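You operate a simulated robot arm through the tools that you are given. There is no shell and no other tool. Be economical: measure what you need, move in short steps, check, and stop when the job is done.

The job below is to be done with a simulated robot arm. You get a single attempt, and the scene is never put back.

TASK
Kit the small ratchet as the job card says, then shut and latch the socket case.
Fine: the card names the socket to fit on it and the side for its lever.

Only the result counts: the job must be done as asked and must still hold three seconds after the hand-in. Knocking over, shifting, dropping, spilling or breaking anything else fails it.

THE ROBOT
A 7-joint arm with a two-finger parallel gripper on a trunk, on a base that drives. Base frame: it is fixed to the floor where the robot stands at the start and does not move with it; the origin is under the middle of the robot, x ahead of it, y to its left, z up; the surface under the hand at the start is at about z = 1.01. Readings come in m, rad, newtons and seconds.
With the tool pointing down near the work surface it reaches from about 0.68 to 0.78 m from the robot's upright axis, wherever it stands. Its first joint turns from -2.496 to 2.496 rad. Places, roughly: big ratchet lever [0.7, 0.3, 1]; ratchet case latch [0.5, 0.1, 1]; small ratchet lever [0.6, 0.3, 1]; socket case latch [0.5, -0.3, 1.1]; socket case lid [0.8, -0.1, 1.2]. Payload 3 kg.
Tool frame: the origin (TCP) lies between the finger pads and is the grasp point; the fingertips stand 0.03 m ahead of it; z points along the fingers, y is the line along which they close. The gripper opens to 0.11 m. The fingers are 0.02 m wide and 0.01 m thick; the gripper's body (0.048 by 0.112 m) begins 0.055 m behind the TCP.
Orientation is told as [roll, pitch, yaw] about the base's x, y, z axes, in that order, counted from this pose: with the fingers straight down and closing along the base's y, the tool's x points along the base's -x, its y along +y and its z along -z.

THE INTERFACE
- The arm moves only by the tool apply_moves. Its argument "rows" is a list that holds one entry, the list of rows, each a list of 6 numbers: the shift along the base's x, y, z in m, then the turn, a rotation vector about the base's x, y, z in degrees. In form: [[[dx, dy, dz, rx, ry, rz], ...]]. A call has 1 to 20 rows; each row shifts and turns the commanded pose from where the row before left it. "grip" is the opening, from 0 (shut) to 1 (fully open), set as the call begins (left out, the last holds). A row lasts 0.2 s, in which the tool goes at most 0.05 m and 0.15 rad; a call with a longer step from one row to the next is refused whole, and so is a gripper value outside its range. A pose out of reach is approached as far as the arm can. The call stops where the force on the tool passes 40 N (or 10 N more than at its start, if that is more) or the arm is blocked; 0.2 s more then pass. Each finger travels about 0.108 m/s and halts on what it meets, pressing with about 38 N; the grip force reading is that of the motor and also rises with nothing between the fingers. The clock runs only during rows and for 0.2 s after the last one: add rows that do not move to give the fingers time. It gives the time, the measured TCP pose, the force on the tool (base axes), the opening and the grip force at its end, in the units of the frame above (readings bear some noise), with the torque about the TCP (base axes, N m) and any sound that the robot's microphone picked up.
- Cameras (640 x 400 px; columns grow to the right, rows downward): "scene" is now at [0.1577, 0.0094, 1.7042]; the picture's right is [0.13, -0.99, -0.00], its down [-0.73, -0.10, -0.67] and it looks along [0.67, 0.09, -0.74] (base axes); focal length 293 px, centre (320, 200). "wrist" rides on the gripper at [0.072, 0.017, -0.103] in the tool frame; the picture's right is [-0.23, 0.97, 0.00], its down [-0.76, -0.18, -0.62] and it looks along [-0.61, -0.14, 0.78] (tool axes); focal length 222 px, centre (320, 200).
- snapshot(camera): a new picture of that camera. It takes no simulated time.
- raise_lower(by): slides the trunk up (or, below 0, down) by that many m; the arm and the scene camera ride with it, the base frame stays. It gives what a move gives, with no picture.
- base_move(legs): drives the robot by 1 to 6 legs, each [ahead, left, turn to the left] in m, m and rad, along the robot's own axes; the way and the turn of a leg run together, so that a leg with both is an arc; at most 1.5 m and 3.142 rad a leg. The arm and the cameras ride along, it lands a little off, and it stops where it bumps. It gives what a move gives.
- turn_head(pan, tilt): turns the head with the scene camera to pan (to the left, within 1.501 rad either way) and tilt (down, from -0.506 to 1.204), counted from straight ahead of the robot. It gives what a move gives.
- locate(camera, pixels): for up to 12 pixels [column, row] of the newest picture of that camera ("zoom" is the newest enlarged one), the place [x, y, z] in the base frame of the surface seen there, good to about 0.002 m. It takes no simulated time.
- zoom(camera, box): a new picture of the part [left, top, right, bottom] of that camera's present view, enlarged. It takes no simulated time.
- close_job(): hands the job in; it is judged then, once.

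Go step by step. Measure first, check grasps and placings, and put right what went wrong. The budget is 80 turns and 68 pictures, counting those below and the enlarged ones. Unless the task says otherwise, let go and move clear before handing in, and close with one line.

The tools are called after "Request:" as name(argument=value, ...) on one line, values as JSON. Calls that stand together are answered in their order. apply_moves: Moves the arm, as the interface text tells. Its arguments: {"type":"object","properties":{"rows":{"type":"array"},"grip":{"type":"number"}},"required":["rows"]} The other tools are called the same way: raise_lower (by) slides the trunk up or down; base_move (legs) drives the base; turn_head (pan, tilt) turns the head that bears the scene camera; snapshot (camera) takes a picture; locate (camera, pixels) gives the place of the surface under pixels of a picture; zoom (camera, box) takes an enlarged picture of a part of a camera's view; close_job () hands the job in.

At the start:

```text
clock: 0.0
tcp_pos: [0.7392, -0.1812, 1.1496]
ee_rot: [0.0, 0.0, 0.001]
ft_force: [-0.2, -0.2, -0.3]
ft_torque: [0.0, -0.02, 0.01]
grip_width: 0.11
grip_force: 0.1
trunk travel left (down, up): [-0.825, 0.065]
robot x, y, heading: [0.001, -0.0014, -0.003]
head pan, tilt: [0.134, 0.833]
```

scene: 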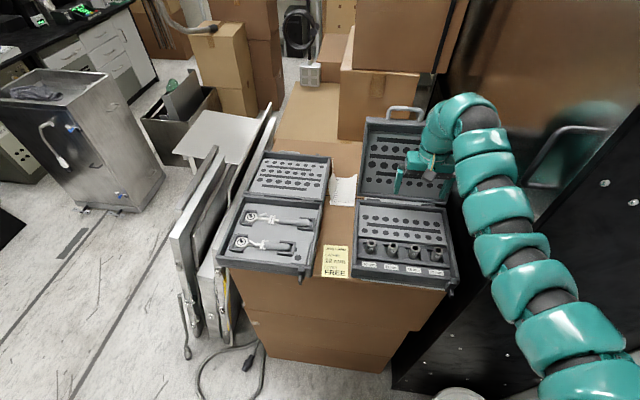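
wrist: 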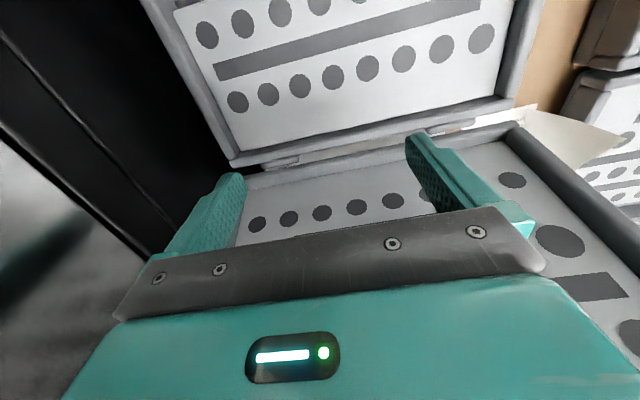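

The scene shows two open cases, a job card near (335,262), ratchets at (265,220)/(265,243), and sockets at (370-437,250). I will zoom in on the card, the ratchets and the sockets.

Request:
zoom(camera="scene", box=[315, 240, 355, 282])

Request:
zoom(camera="scene", box=[210, 190, 330, 280])

Request:
zoom(camera="scene", box=[345, 195, 465, 295])

```text
9.52 times, centred on (335, 261) of scene
```

zoom: 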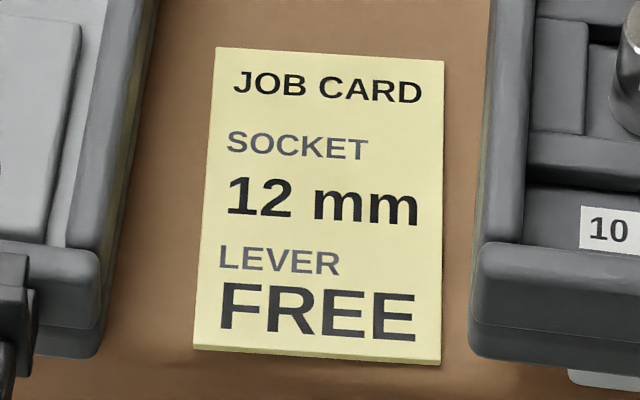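

```text
4.44 times, centred on (270, 235) of scene
```

zoom: 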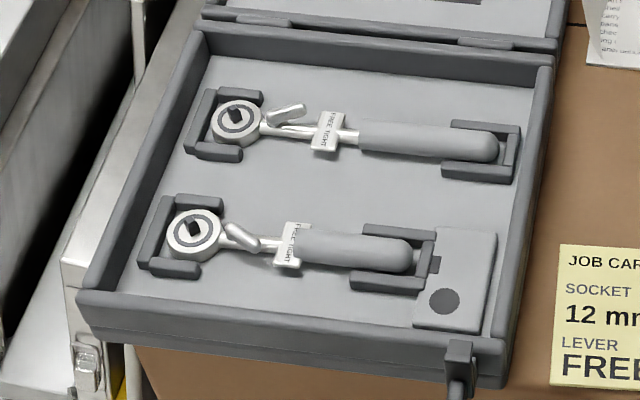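

```text
4.00 times, centred on (405, 245) of scene
```

zoom: 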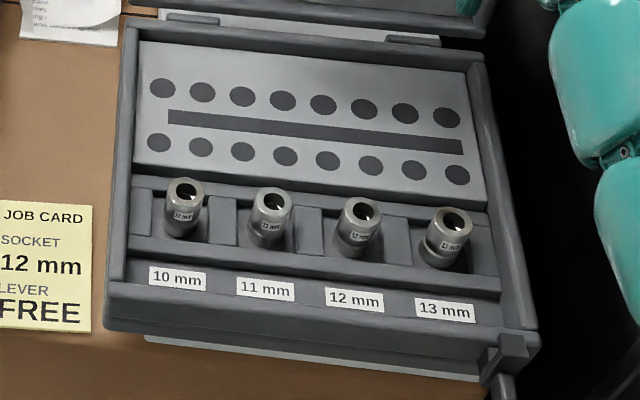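

The card says 12 mm and FREE. I will look closer at the sockets' own marks and at the small ratchet's lever and plate.

Request:
zoom(camera="scene", box=[380, 235, 450, 278])

Request:
zoom(camera="scene", box=[355, 235, 425, 278])

Request:
zoom(camera="scene", box=[232, 228, 292, 265])

```text
9.14 times, centred on (415, 256) of scene
```

zoom: 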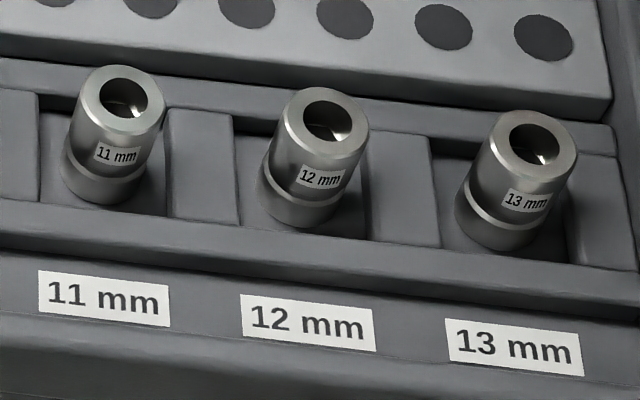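

```text
9.14 times, centred on (390, 256) of scene
```

zoom: 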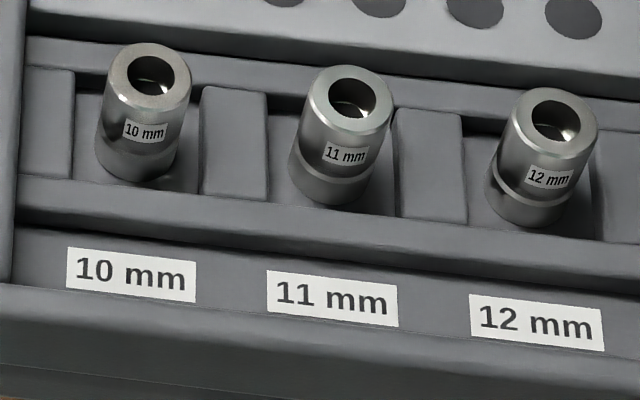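

```text
10.67 times, centred on (262, 246) of scene
```

zoom: 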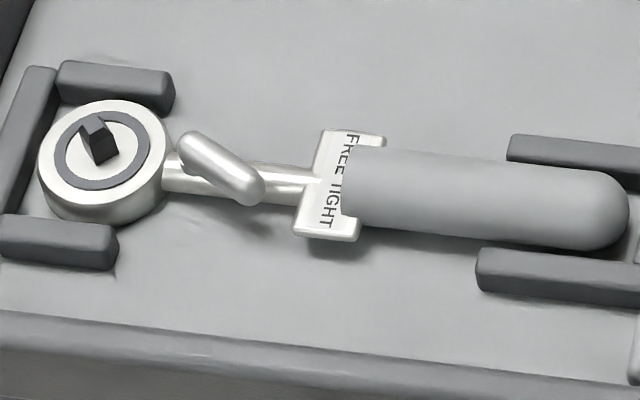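

The 12 mm socket matches its slot. The small ratchet's lever seems to point to the TIGHT (near) side, so I'll measure its points.

Request:
locate(camera="zoom", pixels=[[190, 143], [220, 167], [248, 188], [175, 172], [290, 190], [98, 124], [60, 165], [155, 150], [345, 140], [328, 215], [480, 180], [300, 80]])

Request:
zoom(camera="scene", box=[234, 233, 264, 252])

```text
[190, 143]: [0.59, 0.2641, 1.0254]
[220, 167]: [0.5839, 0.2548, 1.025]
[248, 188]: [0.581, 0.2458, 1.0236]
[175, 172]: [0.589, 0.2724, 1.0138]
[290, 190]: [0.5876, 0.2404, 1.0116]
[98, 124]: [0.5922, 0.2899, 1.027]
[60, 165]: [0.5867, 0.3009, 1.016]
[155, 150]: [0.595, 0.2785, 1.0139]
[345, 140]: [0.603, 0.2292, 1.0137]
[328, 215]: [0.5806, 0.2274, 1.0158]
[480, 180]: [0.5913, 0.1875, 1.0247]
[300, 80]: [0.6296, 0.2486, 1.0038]
```

```text
16.00 times, centred on (249, 242) of scene
```

zoom: 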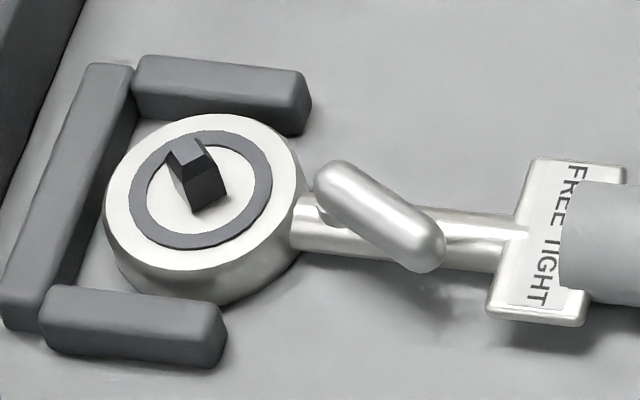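

The lever pivots near (0.590, 0.264) and its tip at about (0.580, 0.244) points to TIGHT, so it must go to +x. Now I'll measure the drive square, sockets, case, lid and latch.

Request:
locate(camera="zoom", pixels=[[165, 147], [182, 162], [205, 150], [188, 142], [200, 200], [228, 188], [345, 180], [428, 250], [105, 200], [295, 165], [210, 270], [200, 116]])

Request:
zoom(camera="scene", box=[380, 235, 450, 278])

Request:
locate(camera="zoom", pixels=[[325, 88], [287, 108], [365, 125], [325, 148], [265, 195], [322, 226], [210, 160], [385, 185], [240, 150], [320, 245], [120, 70], [545, 120]])

Request:
locate(camera="scene", pixels=[[452, 285], [449, 293], [356, 262], [454, 272], [366, 122], [402, 110], [388, 110], [420, 112], [362, 198], [445, 207], [301, 276], [335, 262]])

Request:
zoom(camera="scene", box=[425, 255, 475, 305])

Request:
zoom(camera="scene", box=[340, 95, 480, 215])

```text
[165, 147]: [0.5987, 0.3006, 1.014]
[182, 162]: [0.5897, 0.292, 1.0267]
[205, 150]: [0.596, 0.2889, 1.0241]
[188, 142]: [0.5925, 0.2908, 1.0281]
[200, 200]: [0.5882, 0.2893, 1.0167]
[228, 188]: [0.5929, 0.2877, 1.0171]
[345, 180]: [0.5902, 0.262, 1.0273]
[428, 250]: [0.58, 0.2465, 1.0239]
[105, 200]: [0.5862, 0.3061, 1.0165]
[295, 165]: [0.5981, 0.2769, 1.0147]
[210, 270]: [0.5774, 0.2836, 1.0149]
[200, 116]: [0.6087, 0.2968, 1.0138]
```

```text
9.14 times, centred on (415, 256) of scene
```

zoom: 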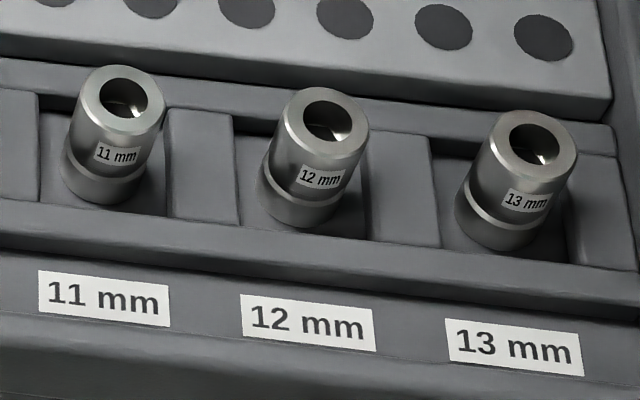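

```text
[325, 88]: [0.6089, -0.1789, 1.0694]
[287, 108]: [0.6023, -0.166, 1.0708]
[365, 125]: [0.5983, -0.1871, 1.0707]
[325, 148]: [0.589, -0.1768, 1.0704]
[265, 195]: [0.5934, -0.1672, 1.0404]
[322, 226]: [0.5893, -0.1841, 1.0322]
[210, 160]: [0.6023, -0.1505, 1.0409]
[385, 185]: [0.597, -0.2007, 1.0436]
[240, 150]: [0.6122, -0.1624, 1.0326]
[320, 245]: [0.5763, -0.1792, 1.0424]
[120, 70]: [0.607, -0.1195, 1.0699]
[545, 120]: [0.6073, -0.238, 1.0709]
```

```text
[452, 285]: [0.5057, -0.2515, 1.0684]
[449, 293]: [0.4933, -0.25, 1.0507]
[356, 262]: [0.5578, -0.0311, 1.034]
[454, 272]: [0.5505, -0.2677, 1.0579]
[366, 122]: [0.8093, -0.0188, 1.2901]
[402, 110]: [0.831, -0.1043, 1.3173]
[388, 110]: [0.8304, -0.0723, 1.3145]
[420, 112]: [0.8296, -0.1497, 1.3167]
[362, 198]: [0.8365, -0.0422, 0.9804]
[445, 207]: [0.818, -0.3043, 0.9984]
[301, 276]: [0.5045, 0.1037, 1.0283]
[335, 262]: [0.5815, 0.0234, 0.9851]
```

```text
8.00 times, centred on (450, 280) of scene
```

zoom: 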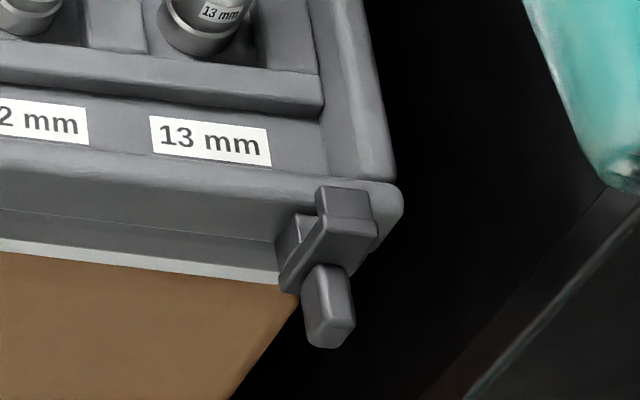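

```text
3.33 times, centred on (410, 155) of scene
```

zoom: 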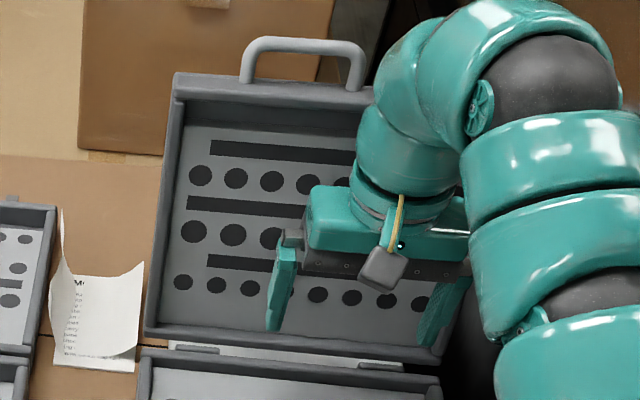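

Everything is mapped: socket 12 mm axis is about (0.599, -0.177) with its top at 1.070, and the drive is about (0.592, 0.290) with its top at 1.027. I'll back the base 0.12 m so all of these fall within reach.

Request:
base_move(legs=[[-0.12, 0, 0]])

Request:
apply_moves(rows=[[[0, 0, 0.02, 0, 0, 0], [-0.01, 0.045, 0, 0, 0, 0], [-0.01, 0.045, 0, 0, 0, 0], [-0.01, 0.045, 0, 0, 0, 0], [-0.01, 0.045, 0, 0, 0, 0], [-0.01, 0.045, 0, 0, 0, 0], [-0.01, 0.045, 0, 0, 0, 0], [0, 0.045, 0, 0, 0, 0], [0, 0.045, 0, 0, 0, 0], [0, 0.045, 0, 0, 0, 0], [0, 0, 0, 0, 0, 0], [0, 0, 0, 0, 0, 0]]], grip=0)

Request:
snapshot(camera="wrist")

Request:
snapshot(camera="scene")

```text
clock: 1.2
tcp_pos: [0.6188, -0.1806, 1.1504]
ee_rot: [0.0, -0.001, 0.001]
ft_force: [0.2, 0.1, 1.1]
ft_torque: [-0.01, -0.04, 0.03]
grip_width: 0.1098
grip_force: 0.0
trunk travel left (down, up): [-0.825, 0.065]
robot x, y, heading: [-0.1191, -0.0003, -0.001]
head pan, tilt: [0.134, 0.833]
```

```text
clock: 3.8
tcp_pos: [0.5614, 0.2264, 1.1684]
ee_rot: [0.0, 0.0, 0.0]
ft_force: [0.1, -0.7, 0.0]
ft_torque: [0.03, 0.0, -0.03]
grip_width: 0.0002
grip_force: 37.9
trunk travel left (down, up): [-0.825, 0.065]
robot x, y, heading: [-0.1199, 0.0009, 0.001]
head pan, tilt: [0.134, 0.833]
```

```text
55 pictures are left
```

wrist: 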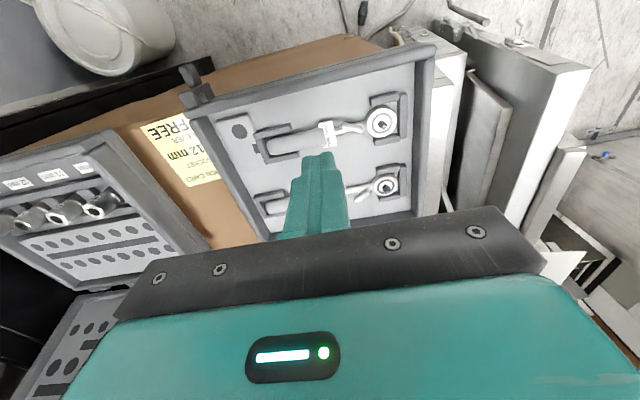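

```text
54 pictures are left
```

scene: 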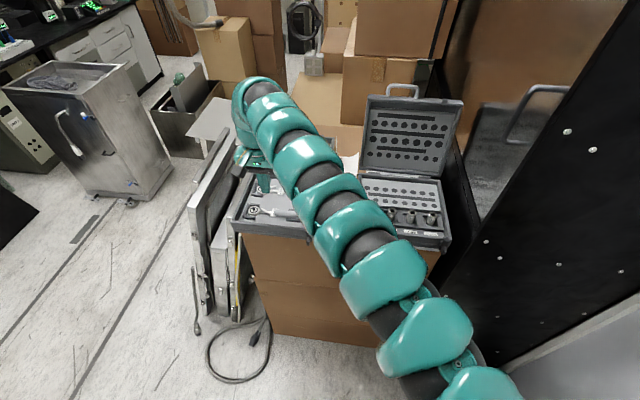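

The hand hovers over the ratchet case. I'll zoom the wrist view on the small ratchet (320-410, 95-160) to check lever and square angle.

Request:
zoom(camera="wrist", box=[320, 90, 420, 152])

Request:
locate(camera="zoom", pixels=[[385, 205], [60, 250], [130, 200], [180, 240], [280, 240]])

```text
6.40 times, centred on (370, 121) of wrist
```

zoom: 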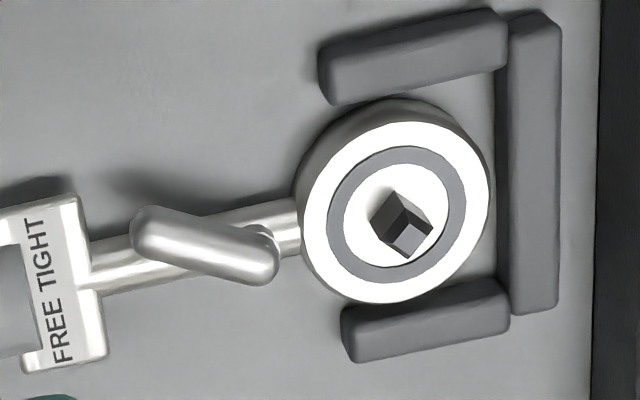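

```text
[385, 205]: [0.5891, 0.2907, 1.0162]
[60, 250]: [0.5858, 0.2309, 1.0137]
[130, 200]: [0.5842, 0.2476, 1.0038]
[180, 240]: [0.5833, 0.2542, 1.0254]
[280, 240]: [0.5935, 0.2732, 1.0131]
```

Lever confirmed on TIGHT (its tip points up, -x, in the zoom). I'll descend on its -x side near the tip with closed fingers.

Request:
apply_moves(rows=[[[-0.0015, 0.0136, -0.03, 0, 0, 0], [0, 0, -0.04, 0, 0, 0], [0, 0, -0.03, 0, 0, 0], [0, 0, -0.015, 0, 0, 0], [0, 0, 0, 0, 0, 0], [0, 0, 0, 0, 0, 0]]], grip=0)

Request:
snapshot(camera="wrist")

```text
clock: 5.2
tcp_pos: [0.5501, 0.2331, 1.0621]
ee_rot: [0.0, 0.001, 0.001]
ft_force: [0.3, -0.5, 0.8]
ft_torque: [0.01, -0.02, -0.03]
grip_width: 0.0003
grip_force: 37.5
out of reach, approached as far as the arm can: row 1, 3, 4
trunk travel left (down, up): [-0.825, 0.065]
robot x, y, heading: [-0.1172, -0.0003, 0.003]
head pan, tilt: [0.134, 0.833]
```

```text
52 pictures are left
```

wrist: 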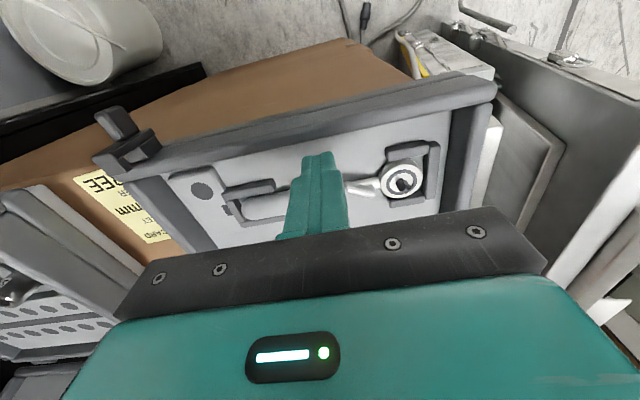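

The arm was reach-limited at low height (it stopped at z 1.062 and was pulled inward). I'll raise the arm 0.1 m and lower the trunk 0.1 m to gain low reach.

Request:
apply_moves(rows=[[[0, 0, 0.04, 0, 0, 0], [0, 0, 0.04, 0, 0, 0], [0, 0, 0.04, 0, 0, 0], [0, 0, 0, 0, 0, 0]]])

Request:
raise_lower(by=-0.1)

```text
clock: 6.2
tcp_pos: [0.5517, 0.234, 1.1826]
ee_rot: [0.0, 0.001, -0.001]
ft_force: [0.0, -0.7, -0.3]
ft_torque: [0.02, 0.0, -0.01]
grip_width: 0.0
grip_force: 38.0
trunk travel left (down, up): [-0.825, 0.065]
robot x, y, heading: [-0.1205, -0.0013, 0.004]
head pan, tilt: [0.134, 0.833]
```

```text
clock: 7.6
tcp_pos: [0.552, 0.2329, 1.0829]
ee_rot: [0.001, 0.001, -0.002]
ft_force: [0.0, -0.5, 0.6]
ft_torque: [-0.01, 0.02, -0.04]
grip_width: 0.0
grip_force: 37.5
trunk travel left (down, up): [-0.725, 0.165]
robot x, y, heading: [-0.1239, 0.0013, 0.004]
head pan, tilt: [0.134, 0.833]
```

TCP is now at (0.552, 0.233, 1.083), clear of everything. I'll go to the start point beside the lever.

Request:
apply_moves(rows=[[[0.008, 0.007, 0, 0, 0, 0], [0, 0, -0.02, 0, 0, 0], [0, 0, -0.0145, 0, 0, 0], [0, 0, 0, 0, 0, 0], [0, 0, 0, 0, 0, 0]]])

Request:
zoom(camera="wrist", box=[200, 60, 520, 260])

```text
clock: 8.8
tcp_pos: [0.5537, 0.2323, 1.0489]
ee_rot: [0.0, 0.0, -0.002]
ft_force: [0.8, -0.3, -0.6]
ft_torque: [0.03, 0.03, 0.0]
grip_width: 0.0
grip_force: 37.4
out of reach, approached as far as the arm can: row 1
trunk travel left (down, up): [-0.725, 0.165]
robot x, y, heading: [-0.118, -0.0021, -0.001]
head pan, tilt: [0.134, 0.833]
```

```text
2.00 times, centred on (360, 160) of wrist
```

zoom: 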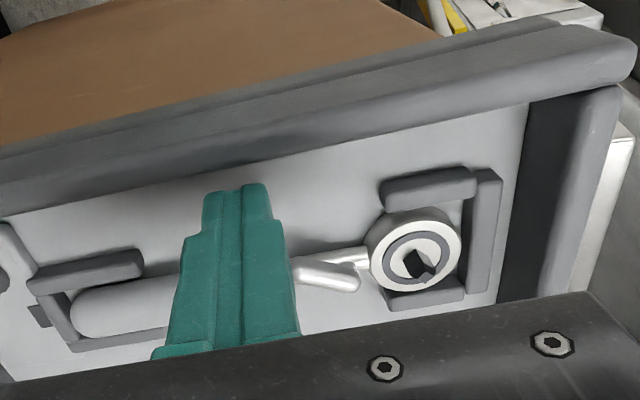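

The arm still falls short laterally by about 8 mm. I'll turn the tool yaw in line with the arm's azimuth (+17°) and see whether the reach returns.

Request:
apply_moves(rows=[[[0, 0, 0, 0, 0, 8], [0, 0, 0, 0, 0, 8], [0.003, 0.004, 0, 0, 0, 0], [0, 0.003, 0, 0, 0, 0], [0, 0, 0, 0, 0, 0]]])

```text
clock: 10.0
tcp_pos: [0.5544, 0.236, 1.0489]
ee_rot: [-0.001, 0.0, 0.281]
ft_force: [-0.3, -0.1, 0.1]
ft_torque: [0.0, 0.0, 0.01]
grip_width: 0.0001
grip_force: 37.7
out of reach, approached as far as the arm can: row 4
trunk travel left (down, up): [-0.725, 0.165]
robot x, y, heading: [-0.1199, -0.0008, -0.001]
head pan, tilt: [0.134, 0.833]
```

Outer reach at this height is about 0.714 m. I'll raise the hand and shift the base 0.13 m left to bring the lever and drive well inside.

Request:
apply_moves(rows=[[[0, 0, 0.04, 0, 0, -8], [0, 0, 0.04, 0, 0, -8], [0, 0, 0.02, 0, 0, 0]]])

Request:
base_move(legs=[[0.01, 0.14, 0]])

Request:
apply_moves(rows=[[[0, -0.045, 0, 0, 0, 0], [0, -0.045, 0, 0, 0, 0], [0, -0.045, 0, 0, 0, 0], [0, 0, 0, 0, 0, 0], [0, 0, 0, 0, 0, 0]]])

```text
clock: 10.8
tcp_pos: [0.5504, 0.2316, 1.1357]
ee_rot: [0.001, 0.0, -0.001]
ft_force: [0.4, -0.7, 0.8]
ft_torque: [0.0, 0.0, 0.03]
grip_width: 0.0003
grip_force: 37.9
out of reach, approached as far as the arm can: row 2
trunk travel left (down, up): [-0.725, 0.165]
robot x, y, heading: [-0.1158, -0.0013, -0.001]
head pan, tilt: [0.134, 0.833]
```

```text
clock: 12.1
tcp_pos: [0.56, 0.3702, 1.1366]
ee_rot: [-0.002, 0.0, -0.005]
ft_force: [-0.3, 0.4, 0.5]
ft_torque: [-0.04, 0.01, -0.02]
grip_width: 0.0002
grip_force: 37.8
trunk travel left (down, up): [-0.725, 0.165]
robot x, y, heading: [-0.1086, 0.1373, 0.0]
head pan, tilt: [0.134, 0.833]
```

```text
clock: 13.3
tcp_pos: [0.5614, 0.2291, 1.135]
ee_rot: [0.002, 0.001, -0.003]
ft_force: [-0.1, -0.5, 0.6]
ft_torque: [0.04, 0.02, 0.0]
grip_width: 0.0
grip_force: 37.9
trunk travel left (down, up): [-0.725, 0.165]
robot x, y, heading: [-0.1098, 0.1387, 0.002]
head pan, tilt: [0.134, 0.833]
```

TCP is at (0.561, 0.229, 1.135). I'll descend to beside the lever tip.

Request:
apply_moves(rows=[[[-0.002, 0.011, 0, 0, 0, 0], [0, 0, -0.04, 0, 0, 0], [0, 0, -0.03, 0, 0, 0], [0, 0, -0.0165, 0, 0, 0], [0, 0, 0, 0, 0, 0], [0, 0, 0, 0, 0, 0]]])

Request:
zoom(camera="wrist", box=[200, 60, 520, 260])

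```text
clock: 14.7
tcp_pos: [0.5596, 0.2456, 1.0508]
ee_rot: [0.0, 0.0, -0.002]
ft_force: [-1.1, 0.3, 0.0]
ft_torque: [-0.01, -0.02, 0.0]
grip_width: 0.0001
grip_force: 37.6
trunk travel left (down, up): [-0.725, 0.165]
robot x, y, heading: [-0.1064, 0.1436, -0.005]
head pan, tilt: [0.134, 0.833]
```

```text
2.00 times, centred on (360, 160) of wrist
```

zoom: 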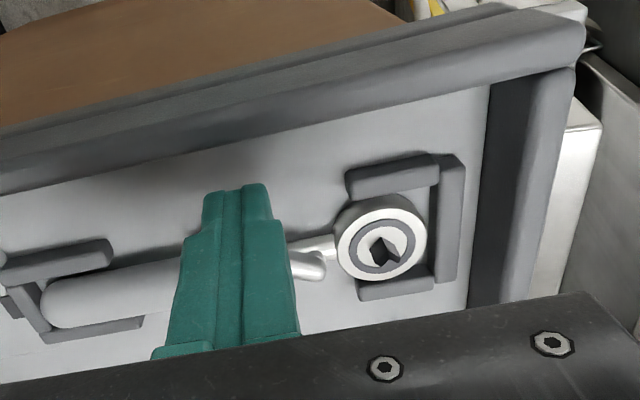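

The fingers stand just -x of the lever at y 0.2456. I'll adjust slightly and push toward +x in small steps.

Request:
apply_moves(rows=[[[0, -0.004, -0.0015, 0, 0, 0], [0.005, 0, 0, 0, 0, 0], [0.005, 0, 0, 0, 0, 0], [0.005, 0, 0, 0, 0, 0], [0.004, 0, 0, 0, 0, 0], [0.004, 0, 0, 0, 0, 0], [0.003, 0, 0, 0, 0, 0], [0, 0, 0, 0, 0, 0]]])

Request:
zoom(camera="wrist", box=[200, 60, 520, 260])

```text
clock: 16.5
tcp_pos: [0.5819, 0.2415, 1.0491]
ee_rot: [-0.001, 0.001, -0.001]
ft_force: [-17.0, -3.1, -1.8]
ft_torque: [-0.06, 0.6, -0.18]
grip_width: 0.0002
grip_force: 37.7
trunk travel left (down, up): [-0.725, 0.165]
robot x, y, heading: [-0.1087, 0.1398, -0.002]
head pan, tilt: [0.134, 0.833]
```

```text
2.00 times, centred on (360, 160) of wrist
```

zoom: 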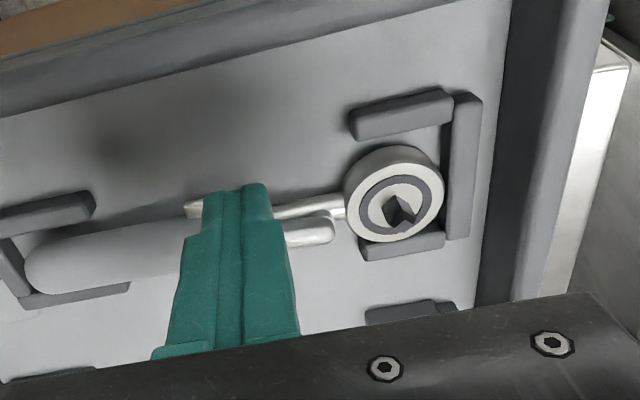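

The force is -17 N in x and the lever is about past centre. I'll push a little further, up to 5 mm.

Request:
apply_moves(rows=[[[0.003, 0, 0, 0, 0, 0], [0.003, 0, 0, 0, 0, 0], [0, 0, 0, 0, 0, 0]]])

Request:
zoom(camera="wrist", box=[200, 60, 520, 260])

```text
clock: 17.3
tcp_pos: [0.588, 0.2421, 1.051]
ee_rot: [0.001, -0.005, -0.001]
ft_force: [-20.5, 1.1, 6.8]
ft_torque: [-0.09, 0.56, -0.11]
grip_width: 0.0
grip_force: 37.8
trunk travel left (down, up): [-0.725, 0.165]
robot x, y, heading: [-0.1081, 0.1409, -0.004]
head pan, tilt: [0.134, 0.833]
```

```text
2.00 times, centred on (360, 160) of wrist
```

zoom: 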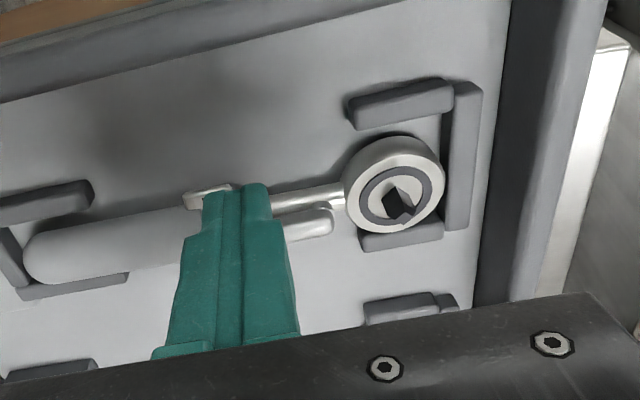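

Force is -20 N with a slight +z component. I'll back off, lift and look at the result.

Request:
apply_moves(rows=[[[-0.008, 0, 0, 0, 0, 0], [0, 0, 0.03, 0, 0, 0], [-0.01, -0.04, 0.04, 0, 0, 0], [0, -0.04, 0, 0, 0, 0], [0, 0, 0, 0, 0, 0]]])

Request:
zoom(camera="wrist", box=[320, 60, 520, 185])

```text
refused: row 3 steps farther than a row can; nothing moved
```

```text
3.20 times, centred on (420, 122) of wrist
```

zoom: 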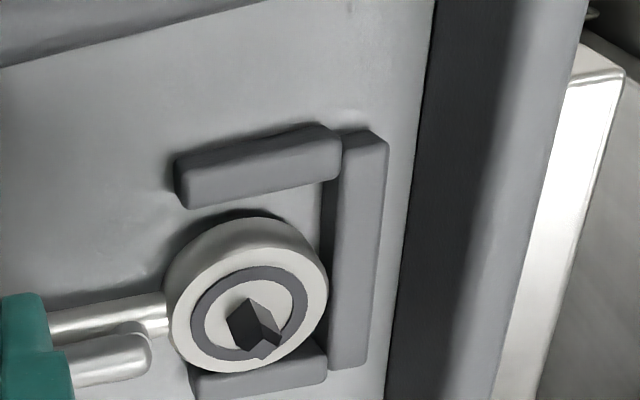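

Request:
apply_moves(rows=[[[-0.008, 0, 0, 0, 0, 0], [0, 0, 0.03, 0, 0, 0], [0, -0.03, 0.03, 0, 0, 0], [0, -0.04, 0.01, 0, 0, 0], [0, 0, 0, 0, 0, 0]]])

Request:
snapshot(camera="wrist")

```text
clock: 18.5
tcp_pos: [0.5838, 0.1722, 1.1194]
ee_rot: [-0.001, 0.001, 0.0]
ft_force: [-0.2, 0.7, 0.2]
ft_torque: [0.02, 0.05, 0.03]
grip_width: 0.0
grip_force: 37.6
trunk travel left (down, up): [-0.725, 0.165]
robot x, y, heading: [-0.1083, 0.1376, -0.005]
head pan, tilt: [0.134, 0.833]
```

```text
46 pictures are left
```

wrist: 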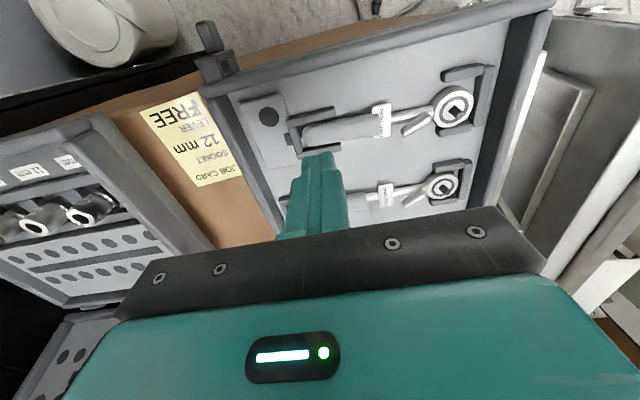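

The lever at (415,125) now looks swung to the FREE side; I'll zoom to check it and re-measure the drive.

Request:
zoom(camera="wrist", box=[360, 65, 500, 152])

Request:
locate(camera="zoom", pixels=[[255, 240], [205, 300], [430, 190], [345, 200], [520, 170], [410, 120], [460, 275], [90, 200], [95, 320]])

Request:
zoom(camera="wrist", box=[425, 75, 485, 137])

```text
4.57 times, centred on (430, 108) of wrist
```

zoom: 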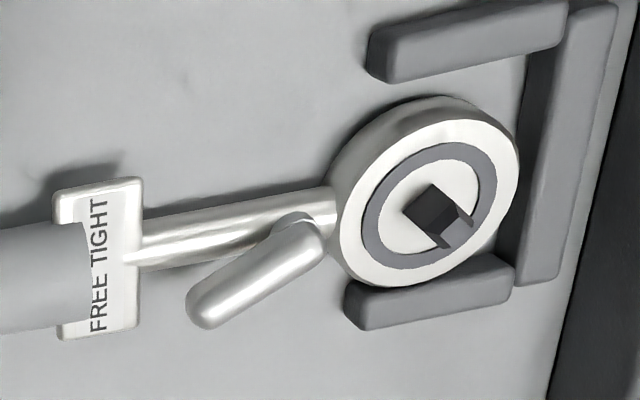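

```text
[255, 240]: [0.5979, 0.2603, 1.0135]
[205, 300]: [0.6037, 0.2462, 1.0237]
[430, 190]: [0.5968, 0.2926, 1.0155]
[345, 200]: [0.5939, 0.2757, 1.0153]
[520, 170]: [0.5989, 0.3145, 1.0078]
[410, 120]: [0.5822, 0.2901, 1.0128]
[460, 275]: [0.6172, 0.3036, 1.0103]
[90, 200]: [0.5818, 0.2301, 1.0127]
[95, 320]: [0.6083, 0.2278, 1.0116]
```

```text
6.45 times, centred on (455, 106) of wrist
```

zoom: 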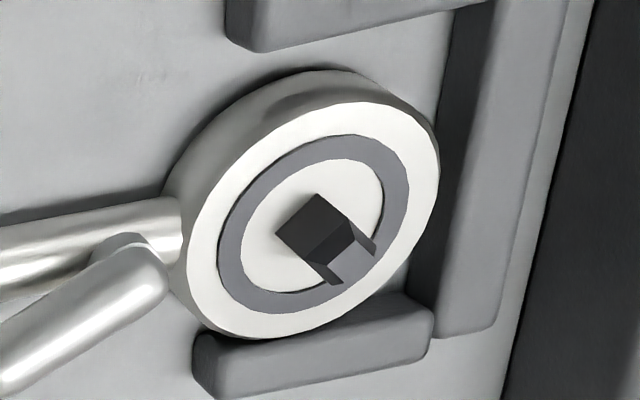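

The lever is now on FREE; the ratchet slid about 5 mm in +x within its cradle. I'll measure the drive square's corners in the zoom.

Request:
locate(camera="zoom", pixels=[[316, 197], [352, 234], [312, 260], [278, 231], [316, 230], [310, 100], [433, 170], [225, 320], [340, 320], [195, 225], [340, 285], [372, 252]])

Request:
zoom(camera="wrist", box=[440, 90, 470, 119])

```text
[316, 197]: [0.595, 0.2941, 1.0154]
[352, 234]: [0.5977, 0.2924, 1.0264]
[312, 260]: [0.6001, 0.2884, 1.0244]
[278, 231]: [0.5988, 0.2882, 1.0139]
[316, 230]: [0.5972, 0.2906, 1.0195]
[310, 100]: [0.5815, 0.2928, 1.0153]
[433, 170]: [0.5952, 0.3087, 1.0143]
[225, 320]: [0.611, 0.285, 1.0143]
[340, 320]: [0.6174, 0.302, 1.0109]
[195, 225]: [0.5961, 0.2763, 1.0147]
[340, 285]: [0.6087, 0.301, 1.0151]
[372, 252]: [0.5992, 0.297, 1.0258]
```

```text
13.79 times, centred on (455, 104) of wrist
```

zoom: 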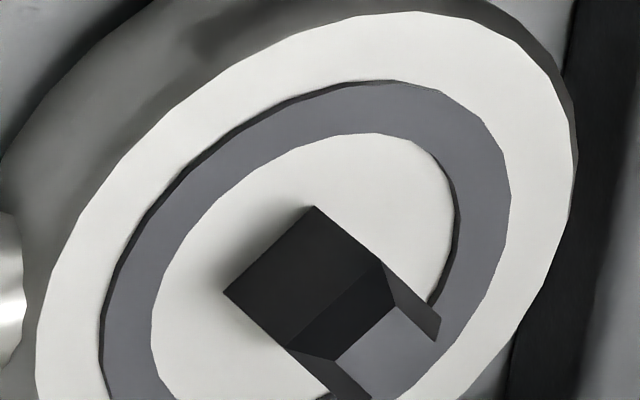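

The drive centre is about (0.599, 0.292), its square turned about 45° to the base axes. I'll drive to a spot between the two cases from which both socket and drive are ~0.69 m away, and then look down into the sockets.

Request:
base_move(legs=[[0.059, -0.082, 0]])

Request:
apply_moves(rows=[[[0, 0, 0.04, 0, 0, 0], [0, -0.045, 0, 0, 0, 0], [0, -0.045, 0, 0, 0, 0], [0, -0.045, 0, 0, 0, 0], [0, -0.045, 0, 0, 0, 0], [0, -0.045, 0, 0, 0, 0], [0, -0.045, 0, 0, 0, 0], [0.005, -0.01, 0, 0, 0, 0], [0, 0, 0, 0, 0, 0], [0, 0, 0, 0, 0, 0]]])

Request:
snapshot(camera="wrist")

```text
clock: 19.6
tcp_pos: [0.6431, 0.0861, 1.1188]
ee_rot: [0.003, 0.0, -0.006]
ft_force: [-0.5, -0.4, 0.4]
ft_torque: [0.07, 0.0, -0.02]
grip_width: 0.0
grip_force: 37.9
trunk travel left (down, up): [-0.725, 0.165]
robot x, y, heading: [-0.052, 0.0559, -0.001]
head pan, tilt: [0.134, 0.833]
```

```text
clock: 21.9
tcp_pos: [0.6481, -0.1932, 1.158]
ee_rot: [0.001, 0.0, -0.004]
ft_force: [0.2, -0.1, 0.7]
ft_torque: [-0.03, 0.01, 0.05]
grip_width: 0.0002
grip_force: 37.6
trunk travel left (down, up): [-0.725, 0.165]
robot x, y, heading: [-0.0483, 0.0556, -0.004]
head pan, tilt: [0.134, 0.833]
```

```text
42 pictures are left
```

wrist: 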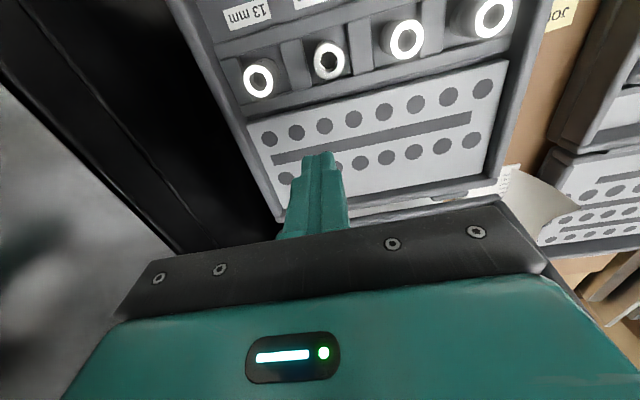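

Looking down into the sockets: 13 mm at (258,78), 12 mm at (330,60). I'll zoom on the 12 mm bore.

Request:
zoom(camera="wrist", box=[308, 38, 352, 82])

Request:
locate(camera="wrist", pixels=[[330, 43], [345, 60], [330, 80], [315, 62], [313, 45], [349, 40]])

```text
9.09 times, centred on (330, 60) of wrist
```

zoom: 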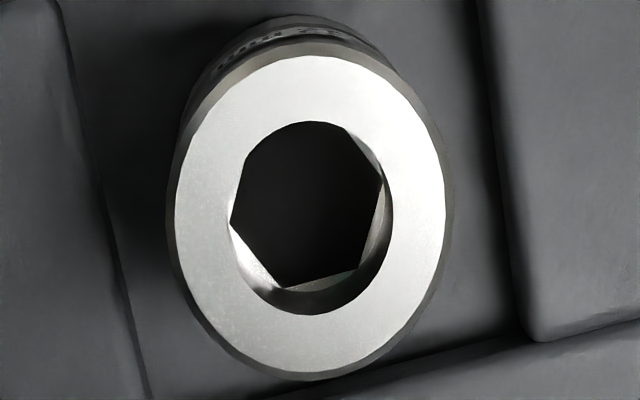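

```text
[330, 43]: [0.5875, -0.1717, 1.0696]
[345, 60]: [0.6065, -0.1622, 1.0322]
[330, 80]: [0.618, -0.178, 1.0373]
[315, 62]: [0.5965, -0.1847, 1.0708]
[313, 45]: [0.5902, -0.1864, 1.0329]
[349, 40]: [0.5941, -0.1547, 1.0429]
```

The bore is a hex aligned with the base axes (a vertex along y); the square end is below. I'll try one stronger zoom in the dark interior for the square.

Request:
zoom(camera="wrist", box=[322, 53, 337, 68])

```text
16.00 times, centred on (330, 60) of wrist
```

zoom: 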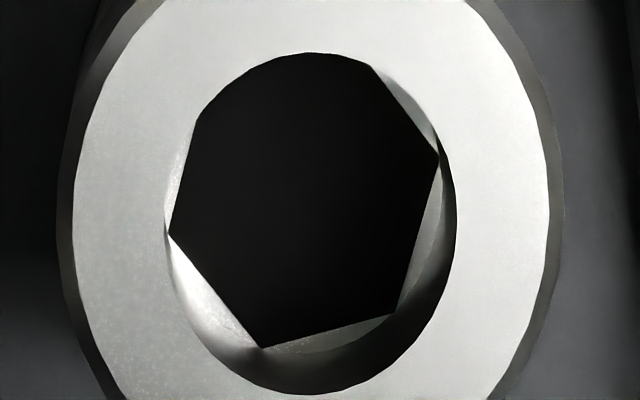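

The square isn't visible from above, so I'll grasp the socket and inspect its underside later. Moving over it with the gripper opened to ~0.05 m.

Request:
apply_moves(rows=[[[-0.02, 0.008, 0, 0, 0, 0], [-0.029, 0.008, 0, 0, 0, 0], [0, 0, -0.03, 0, 0, 0], [0, 0, 0, 0, 0, 0], [0, 0, 0, 0, 0, 0]]], grip=0.44)

Request:
snapshot(camera="wrist")

```text
clock: 23.1
tcp_pos: [0.6385, -0.1902, 1.1583]
ee_rot: [0.0, 0.001, -0.005]
ft_force: [0.6, 0.4, 0.0]
ft_torque: [-0.02, 0.0, 0.01]
grip_width: 0.0482
grip_force: 0.1
out of reach, approached as far as the arm can: row 1, 2, 3
trunk travel left (down, up): [-0.725, 0.165]
robot x, y, heading: [-0.0498, 0.057, -0.006]
head pan, tilt: [0.134, 0.833]
```

```text
39 pictures are left
```

wrist: 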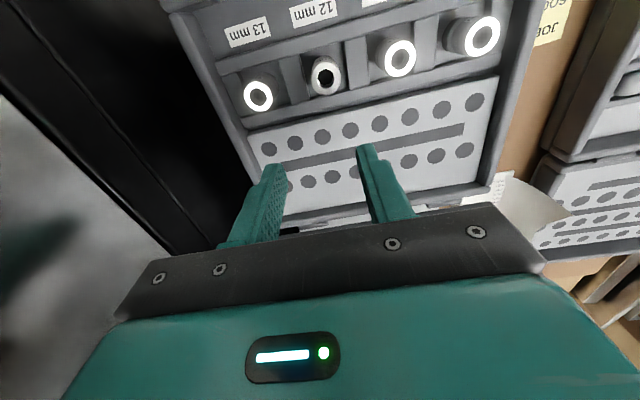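

The arm now stops on the inner side, so the shoulder apparently sits right of the robot's middle (about 0.15 m). I'll reposition the base to about (-0.10, 0.14), which suits both socket and drive.

Request:
base_move(legs=[[-0.05, 0.083, 0]])

Request:
apply_moves(rows=[[[0.005, -0.035, 0, 0, 0, 0], [0.005, -0.035, 0, 0, 0, 0], [0, 0, -0.03, 0, 0, 0], [0, 0, 0, 0, 0, 0], [0, 0, 0, 0, 0, 0]]], grip=0.44)

```text
clock: 24.2
tcp_pos: [0.5868, -0.1068, 1.1584]
ee_rot: [-0.001, -0.003, -0.007]
ft_force: [0.1, -0.2, 0.2]
ft_torque: [-0.06, -0.02, -0.01]
grip_width: 0.0484
grip_force: 0.1
trunk travel left (down, up): [-0.725, 0.165]
robot x, y, heading: [-0.1007, 0.139, -0.01]
head pan, tilt: [0.134, 0.833]
```

```text
clock: 25.4
tcp_pos: [0.598, -0.1804, 1.128]
ee_rot: [0.0, 0.0, -0.008]
ft_force: [0.1, -0.9, -0.2]
ft_torque: [-0.02, 0.0, 0.0]
grip_width: 0.0484
grip_force: 0.0
trunk travel left (down, up): [-0.725, 0.165]
robot x, y, heading: [-0.1012, 0.1414, -0.009]
head pan, tilt: [0.134, 0.833]
```

TCP (0.598, -0.180, 1.128) is over the socket. I'll check alignment in the wrist view.

Request:
snapshot(camera="wrist")

Request:
zoom(camera="scene", box=[300, 140, 460, 260])

```text
38 pictures are left
```

wrist: 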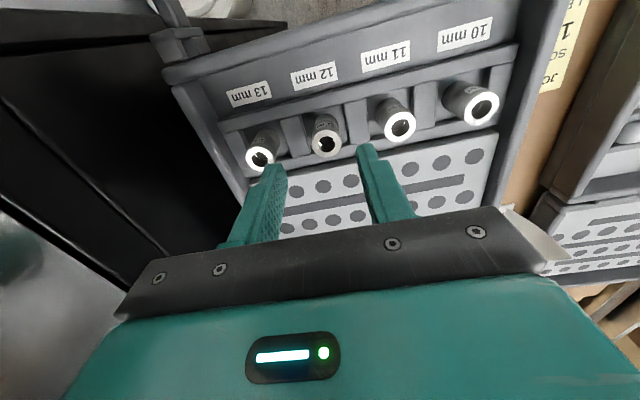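

```text
3.33 times, centred on (380, 200) of scene
```

zoom: 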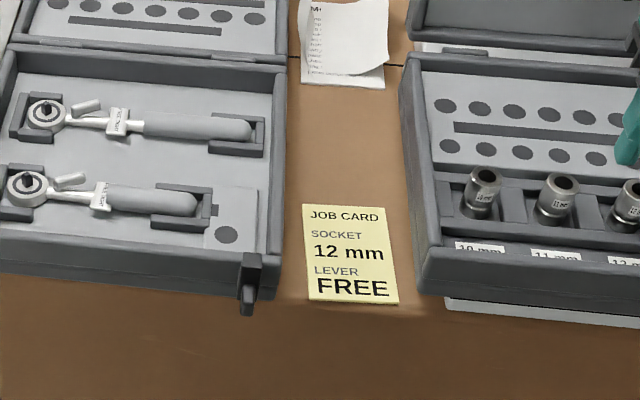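

The socket top appears at (325,141), about 4 mm to +y of the tool axis. I'll shift, descend and close.

Request:
apply_moves(rows=[[[0, 0.0035, -0.02, 0, 0, 0], [0, 0, -0.02, 0, 0, 0], [0, 0, -0.011, 0, 0, 0], [0, 0, 0, 0, 0, 0], [0, 0, 0, 0, 0, 0]]], grip=0.44)

Request:
zoom(camera="wrist", box=[200, 80, 440, 230])

```text
clock: 26.6
tcp_pos: [0.5973, -0.1761, 1.0783]
ee_rot: [0.003, 0.001, -0.008]
ft_force: [-0.7, -0.5, 0.1]
ft_torque: [0.01, 0.0, 0.0]
grip_width: 0.0483
grip_force: 0.1
trunk travel left (down, up): [-0.725, 0.165]
robot x, y, heading: [-0.0968, 0.1369, -0.006]
head pan, tilt: [0.134, 0.833]
```

```text
2.67 times, centred on (320, 155) of wrist
```

zoom: 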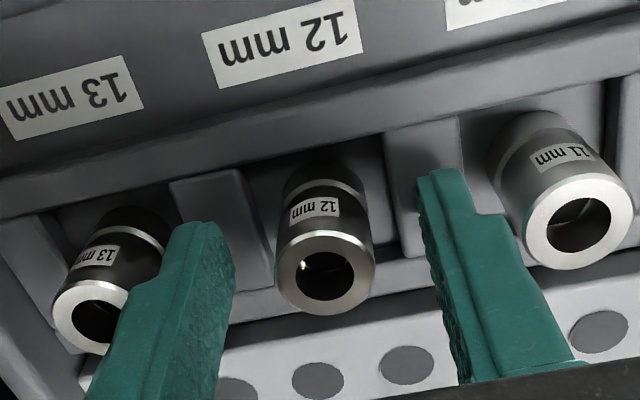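

The 12 mm socket stands centred between the fingers. I'll close and lift slightly.

Request:
apply_moves(rows=[[[0, 0, 0, 0, 0, 0], [0, 0, 0, 0, 0, 0], [0, 0, 0, 0, 0, 0], [0, 0, 0.02, 0, 0, 0], [0, 0, 0.03, 0, 0, 0], [0, 0, 0.03, 0, 0, 0], [0, 0, 0, 0, 0, 0]]], grip=0)

Request:
zoom(camera="wrist", box=[200, 80, 440, 230])

```text
clock: 28.2
tcp_pos: [0.5969, -0.176, 1.1568]
ee_rot: [0.0, 0.0, -0.008]
ft_force: [-0.2, -0.6, -0.8]
ft_torque: [0.0, 0.01, -0.02]
grip_width: 0.0218
grip_force: 37.8
trunk travel left (down, up): [-0.725, 0.165]
robot x, y, heading: [-0.0976, 0.1395, -0.008]
head pan, tilt: [0.134, 0.833]
```

```text
2.67 times, centred on (320, 155) of wrist
```

zoom: 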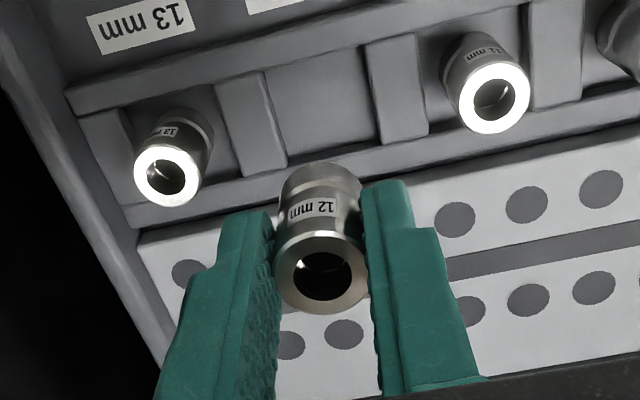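

The socket is held (width 0.0218 m). I'll carry it over to the ratchet and take a near-vertical view of the drive square to set the yaw.

Request:
apply_moves(rows=[[[0, 0, 0.03, 0, 0, 0], [0.003, 0.045, 0, 0, 0, 0], [0.003, 0.045, 0, 0, 0, 0], [0.003, 0.045, 0, 0, 0, 0], [0.003, 0.045, 0, 0, 0, 0], [0.003, 0.045, 0, 0, 0, 0], [0.003, 0.045, 0, 0, 0, 0], [0.003, 0.045, 0, 0, 0, 0], [0.003, 0.045, 0, 0, 0, 0], [0.003, 0.045, 0, 0, 0, 0], [0.003, 0.045, 0, 0, 0, 0], [0, 0, 0, 0, 0, 0], [0, 0, 0, 0, 0, 0]]])

Request:
snapshot(camera="wrist")

```text
clock: 31.0
tcp_pos: [0.6115, 0.2645, 1.1828]
ee_rot: [-0.001, -0.001, -0.01]
ft_force: [-0.1, 1.4, -1.3]
ft_torque: [-0.01, -0.03, -0.02]
grip_width: 0.0219
grip_force: 37.9
out of reach, approached as far as the arm can: row 3, 11
trunk travel left (down, up): [-0.725, 0.165]
robot x, y, heading: [-0.1023, 0.1382, -0.005]
head pan, tilt: [0.134, 0.833]
```

```text
34 pictures are left
```

wrist: 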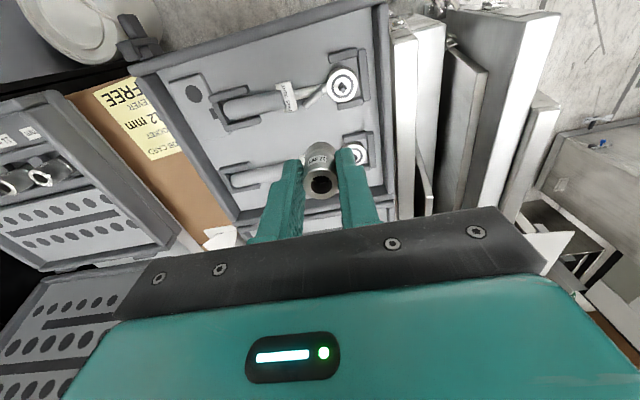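

The drive is visible at (343,87); I'll zoom on it to get its angle and centre.

Request:
zoom(camera="wrist", box=[328, 72, 358, 102])

Request:
locate(camera="zoom", pixels=[[320, 60], [320, 340], [200, 200], [460, 200], [320, 180]])

```text
13.33 times, centred on (343, 87) of wrist
```

zoom: 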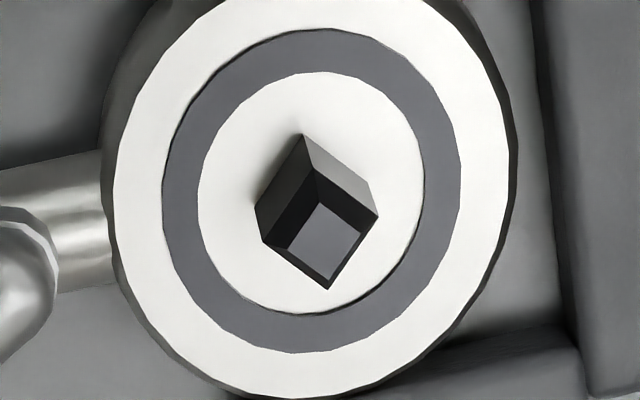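

```text
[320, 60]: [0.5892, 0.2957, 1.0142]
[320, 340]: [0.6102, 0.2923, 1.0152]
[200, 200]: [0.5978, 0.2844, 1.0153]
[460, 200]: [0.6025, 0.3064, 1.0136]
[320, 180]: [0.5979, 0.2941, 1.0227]
```

Drive centre is about (0.600, 0.2937), its square turned about 43°. I'll shift the base left for reach, come over the drive, and measure how the socket sits in the hand.

Request:
base_move(legs=[[-0.01, 0.08, 0]])

Request:
apply_moves(rows=[[[0, -0.025, 0, 0, 0, 8], [0, -0.025, 0, 0, 0, 8], [0, 0, 0, 0, 0, 8], [0, 0, 0, 0, 0, 8], [0, 0, 0, 0, 0, 8], [0, 0, 0, 0, 0, 3.5], [0, 0, -0.03, 0, 0, 0], [0, 0, -0.03, 0, 0, 0], [0, 0, 0, 0, 0, 0], [0, 0, 0, 0, 0, 0]]])

Request:
snapshot(camera="wrist")

```text
clock: 32.0
tcp_pos: [0.603, 0.3465, 1.1828]
ee_rot: [0.0, -0.002, -0.009]
ft_force: [-0.5, 0.2, 0.6]
ft_torque: [-0.01, 0.0, -0.02]
grip_width: 0.0219
grip_force: 38.0
trunk travel left (down, up): [-0.725, 0.165]
robot x, y, heading: [-0.1086, 0.2195, -0.009]
head pan, tilt: [0.134, 0.833]
```

```text
clock: 34.2
tcp_pos: [0.6039, 0.2966, 1.1201]
ee_rot: [0.001, -0.003, 0.75]
ft_force: [-0.1, -0.2, -0.6]
ft_torque: [0.01, 0.0, -0.03]
grip_width: 0.022
grip_force: 38.1
trunk travel left (down, up): [-0.725, 0.165]
robot x, y, heading: [-0.1096, 0.2226, -0.008]
head pan, tilt: [0.134, 0.833]
```

```text
32 pictures are left
```

wrist: 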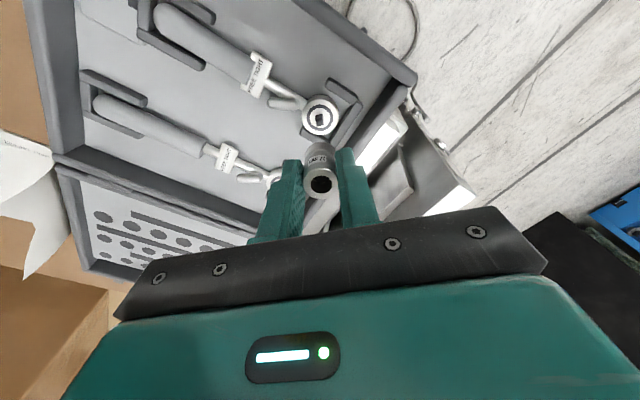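

Yaw is 0.75 rad, and the drive is visible at (321,115) below the socket at (320,184). I'll zoom and measure both.

Request:
zoom(camera="wrist", box=[260, 90, 380, 205])

Request:
locate(camera="zoom", pixels=[[323, 285], [323, 360], [272, 325], [370, 325], [325, 80], [325, 100], [300, 185], [350, 185]])

Request:
zoom(camera="wrist", box=[306, 100, 336, 130])

```text
3.48 times, centred on (320, 148) of wrist
```

zoom: 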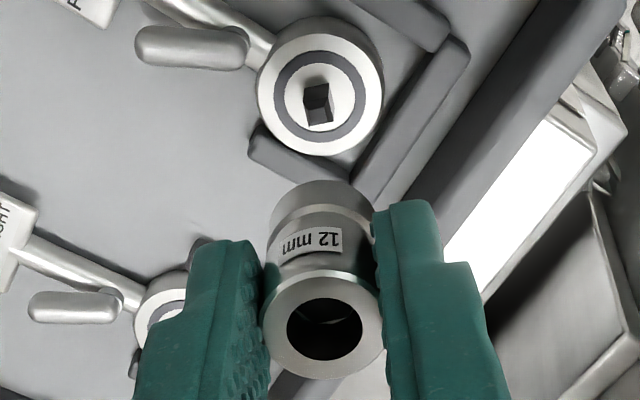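

```text
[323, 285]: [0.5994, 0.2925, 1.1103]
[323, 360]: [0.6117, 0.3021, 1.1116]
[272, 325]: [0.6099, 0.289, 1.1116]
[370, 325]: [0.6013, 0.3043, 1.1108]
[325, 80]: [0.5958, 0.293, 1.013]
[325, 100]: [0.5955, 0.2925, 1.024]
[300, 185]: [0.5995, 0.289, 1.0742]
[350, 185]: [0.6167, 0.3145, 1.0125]
```

```text
13.33 times, centred on (321, 115) of wrist
```

zoom: 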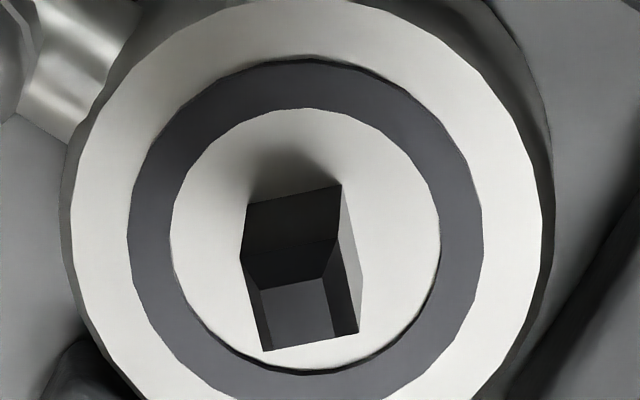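

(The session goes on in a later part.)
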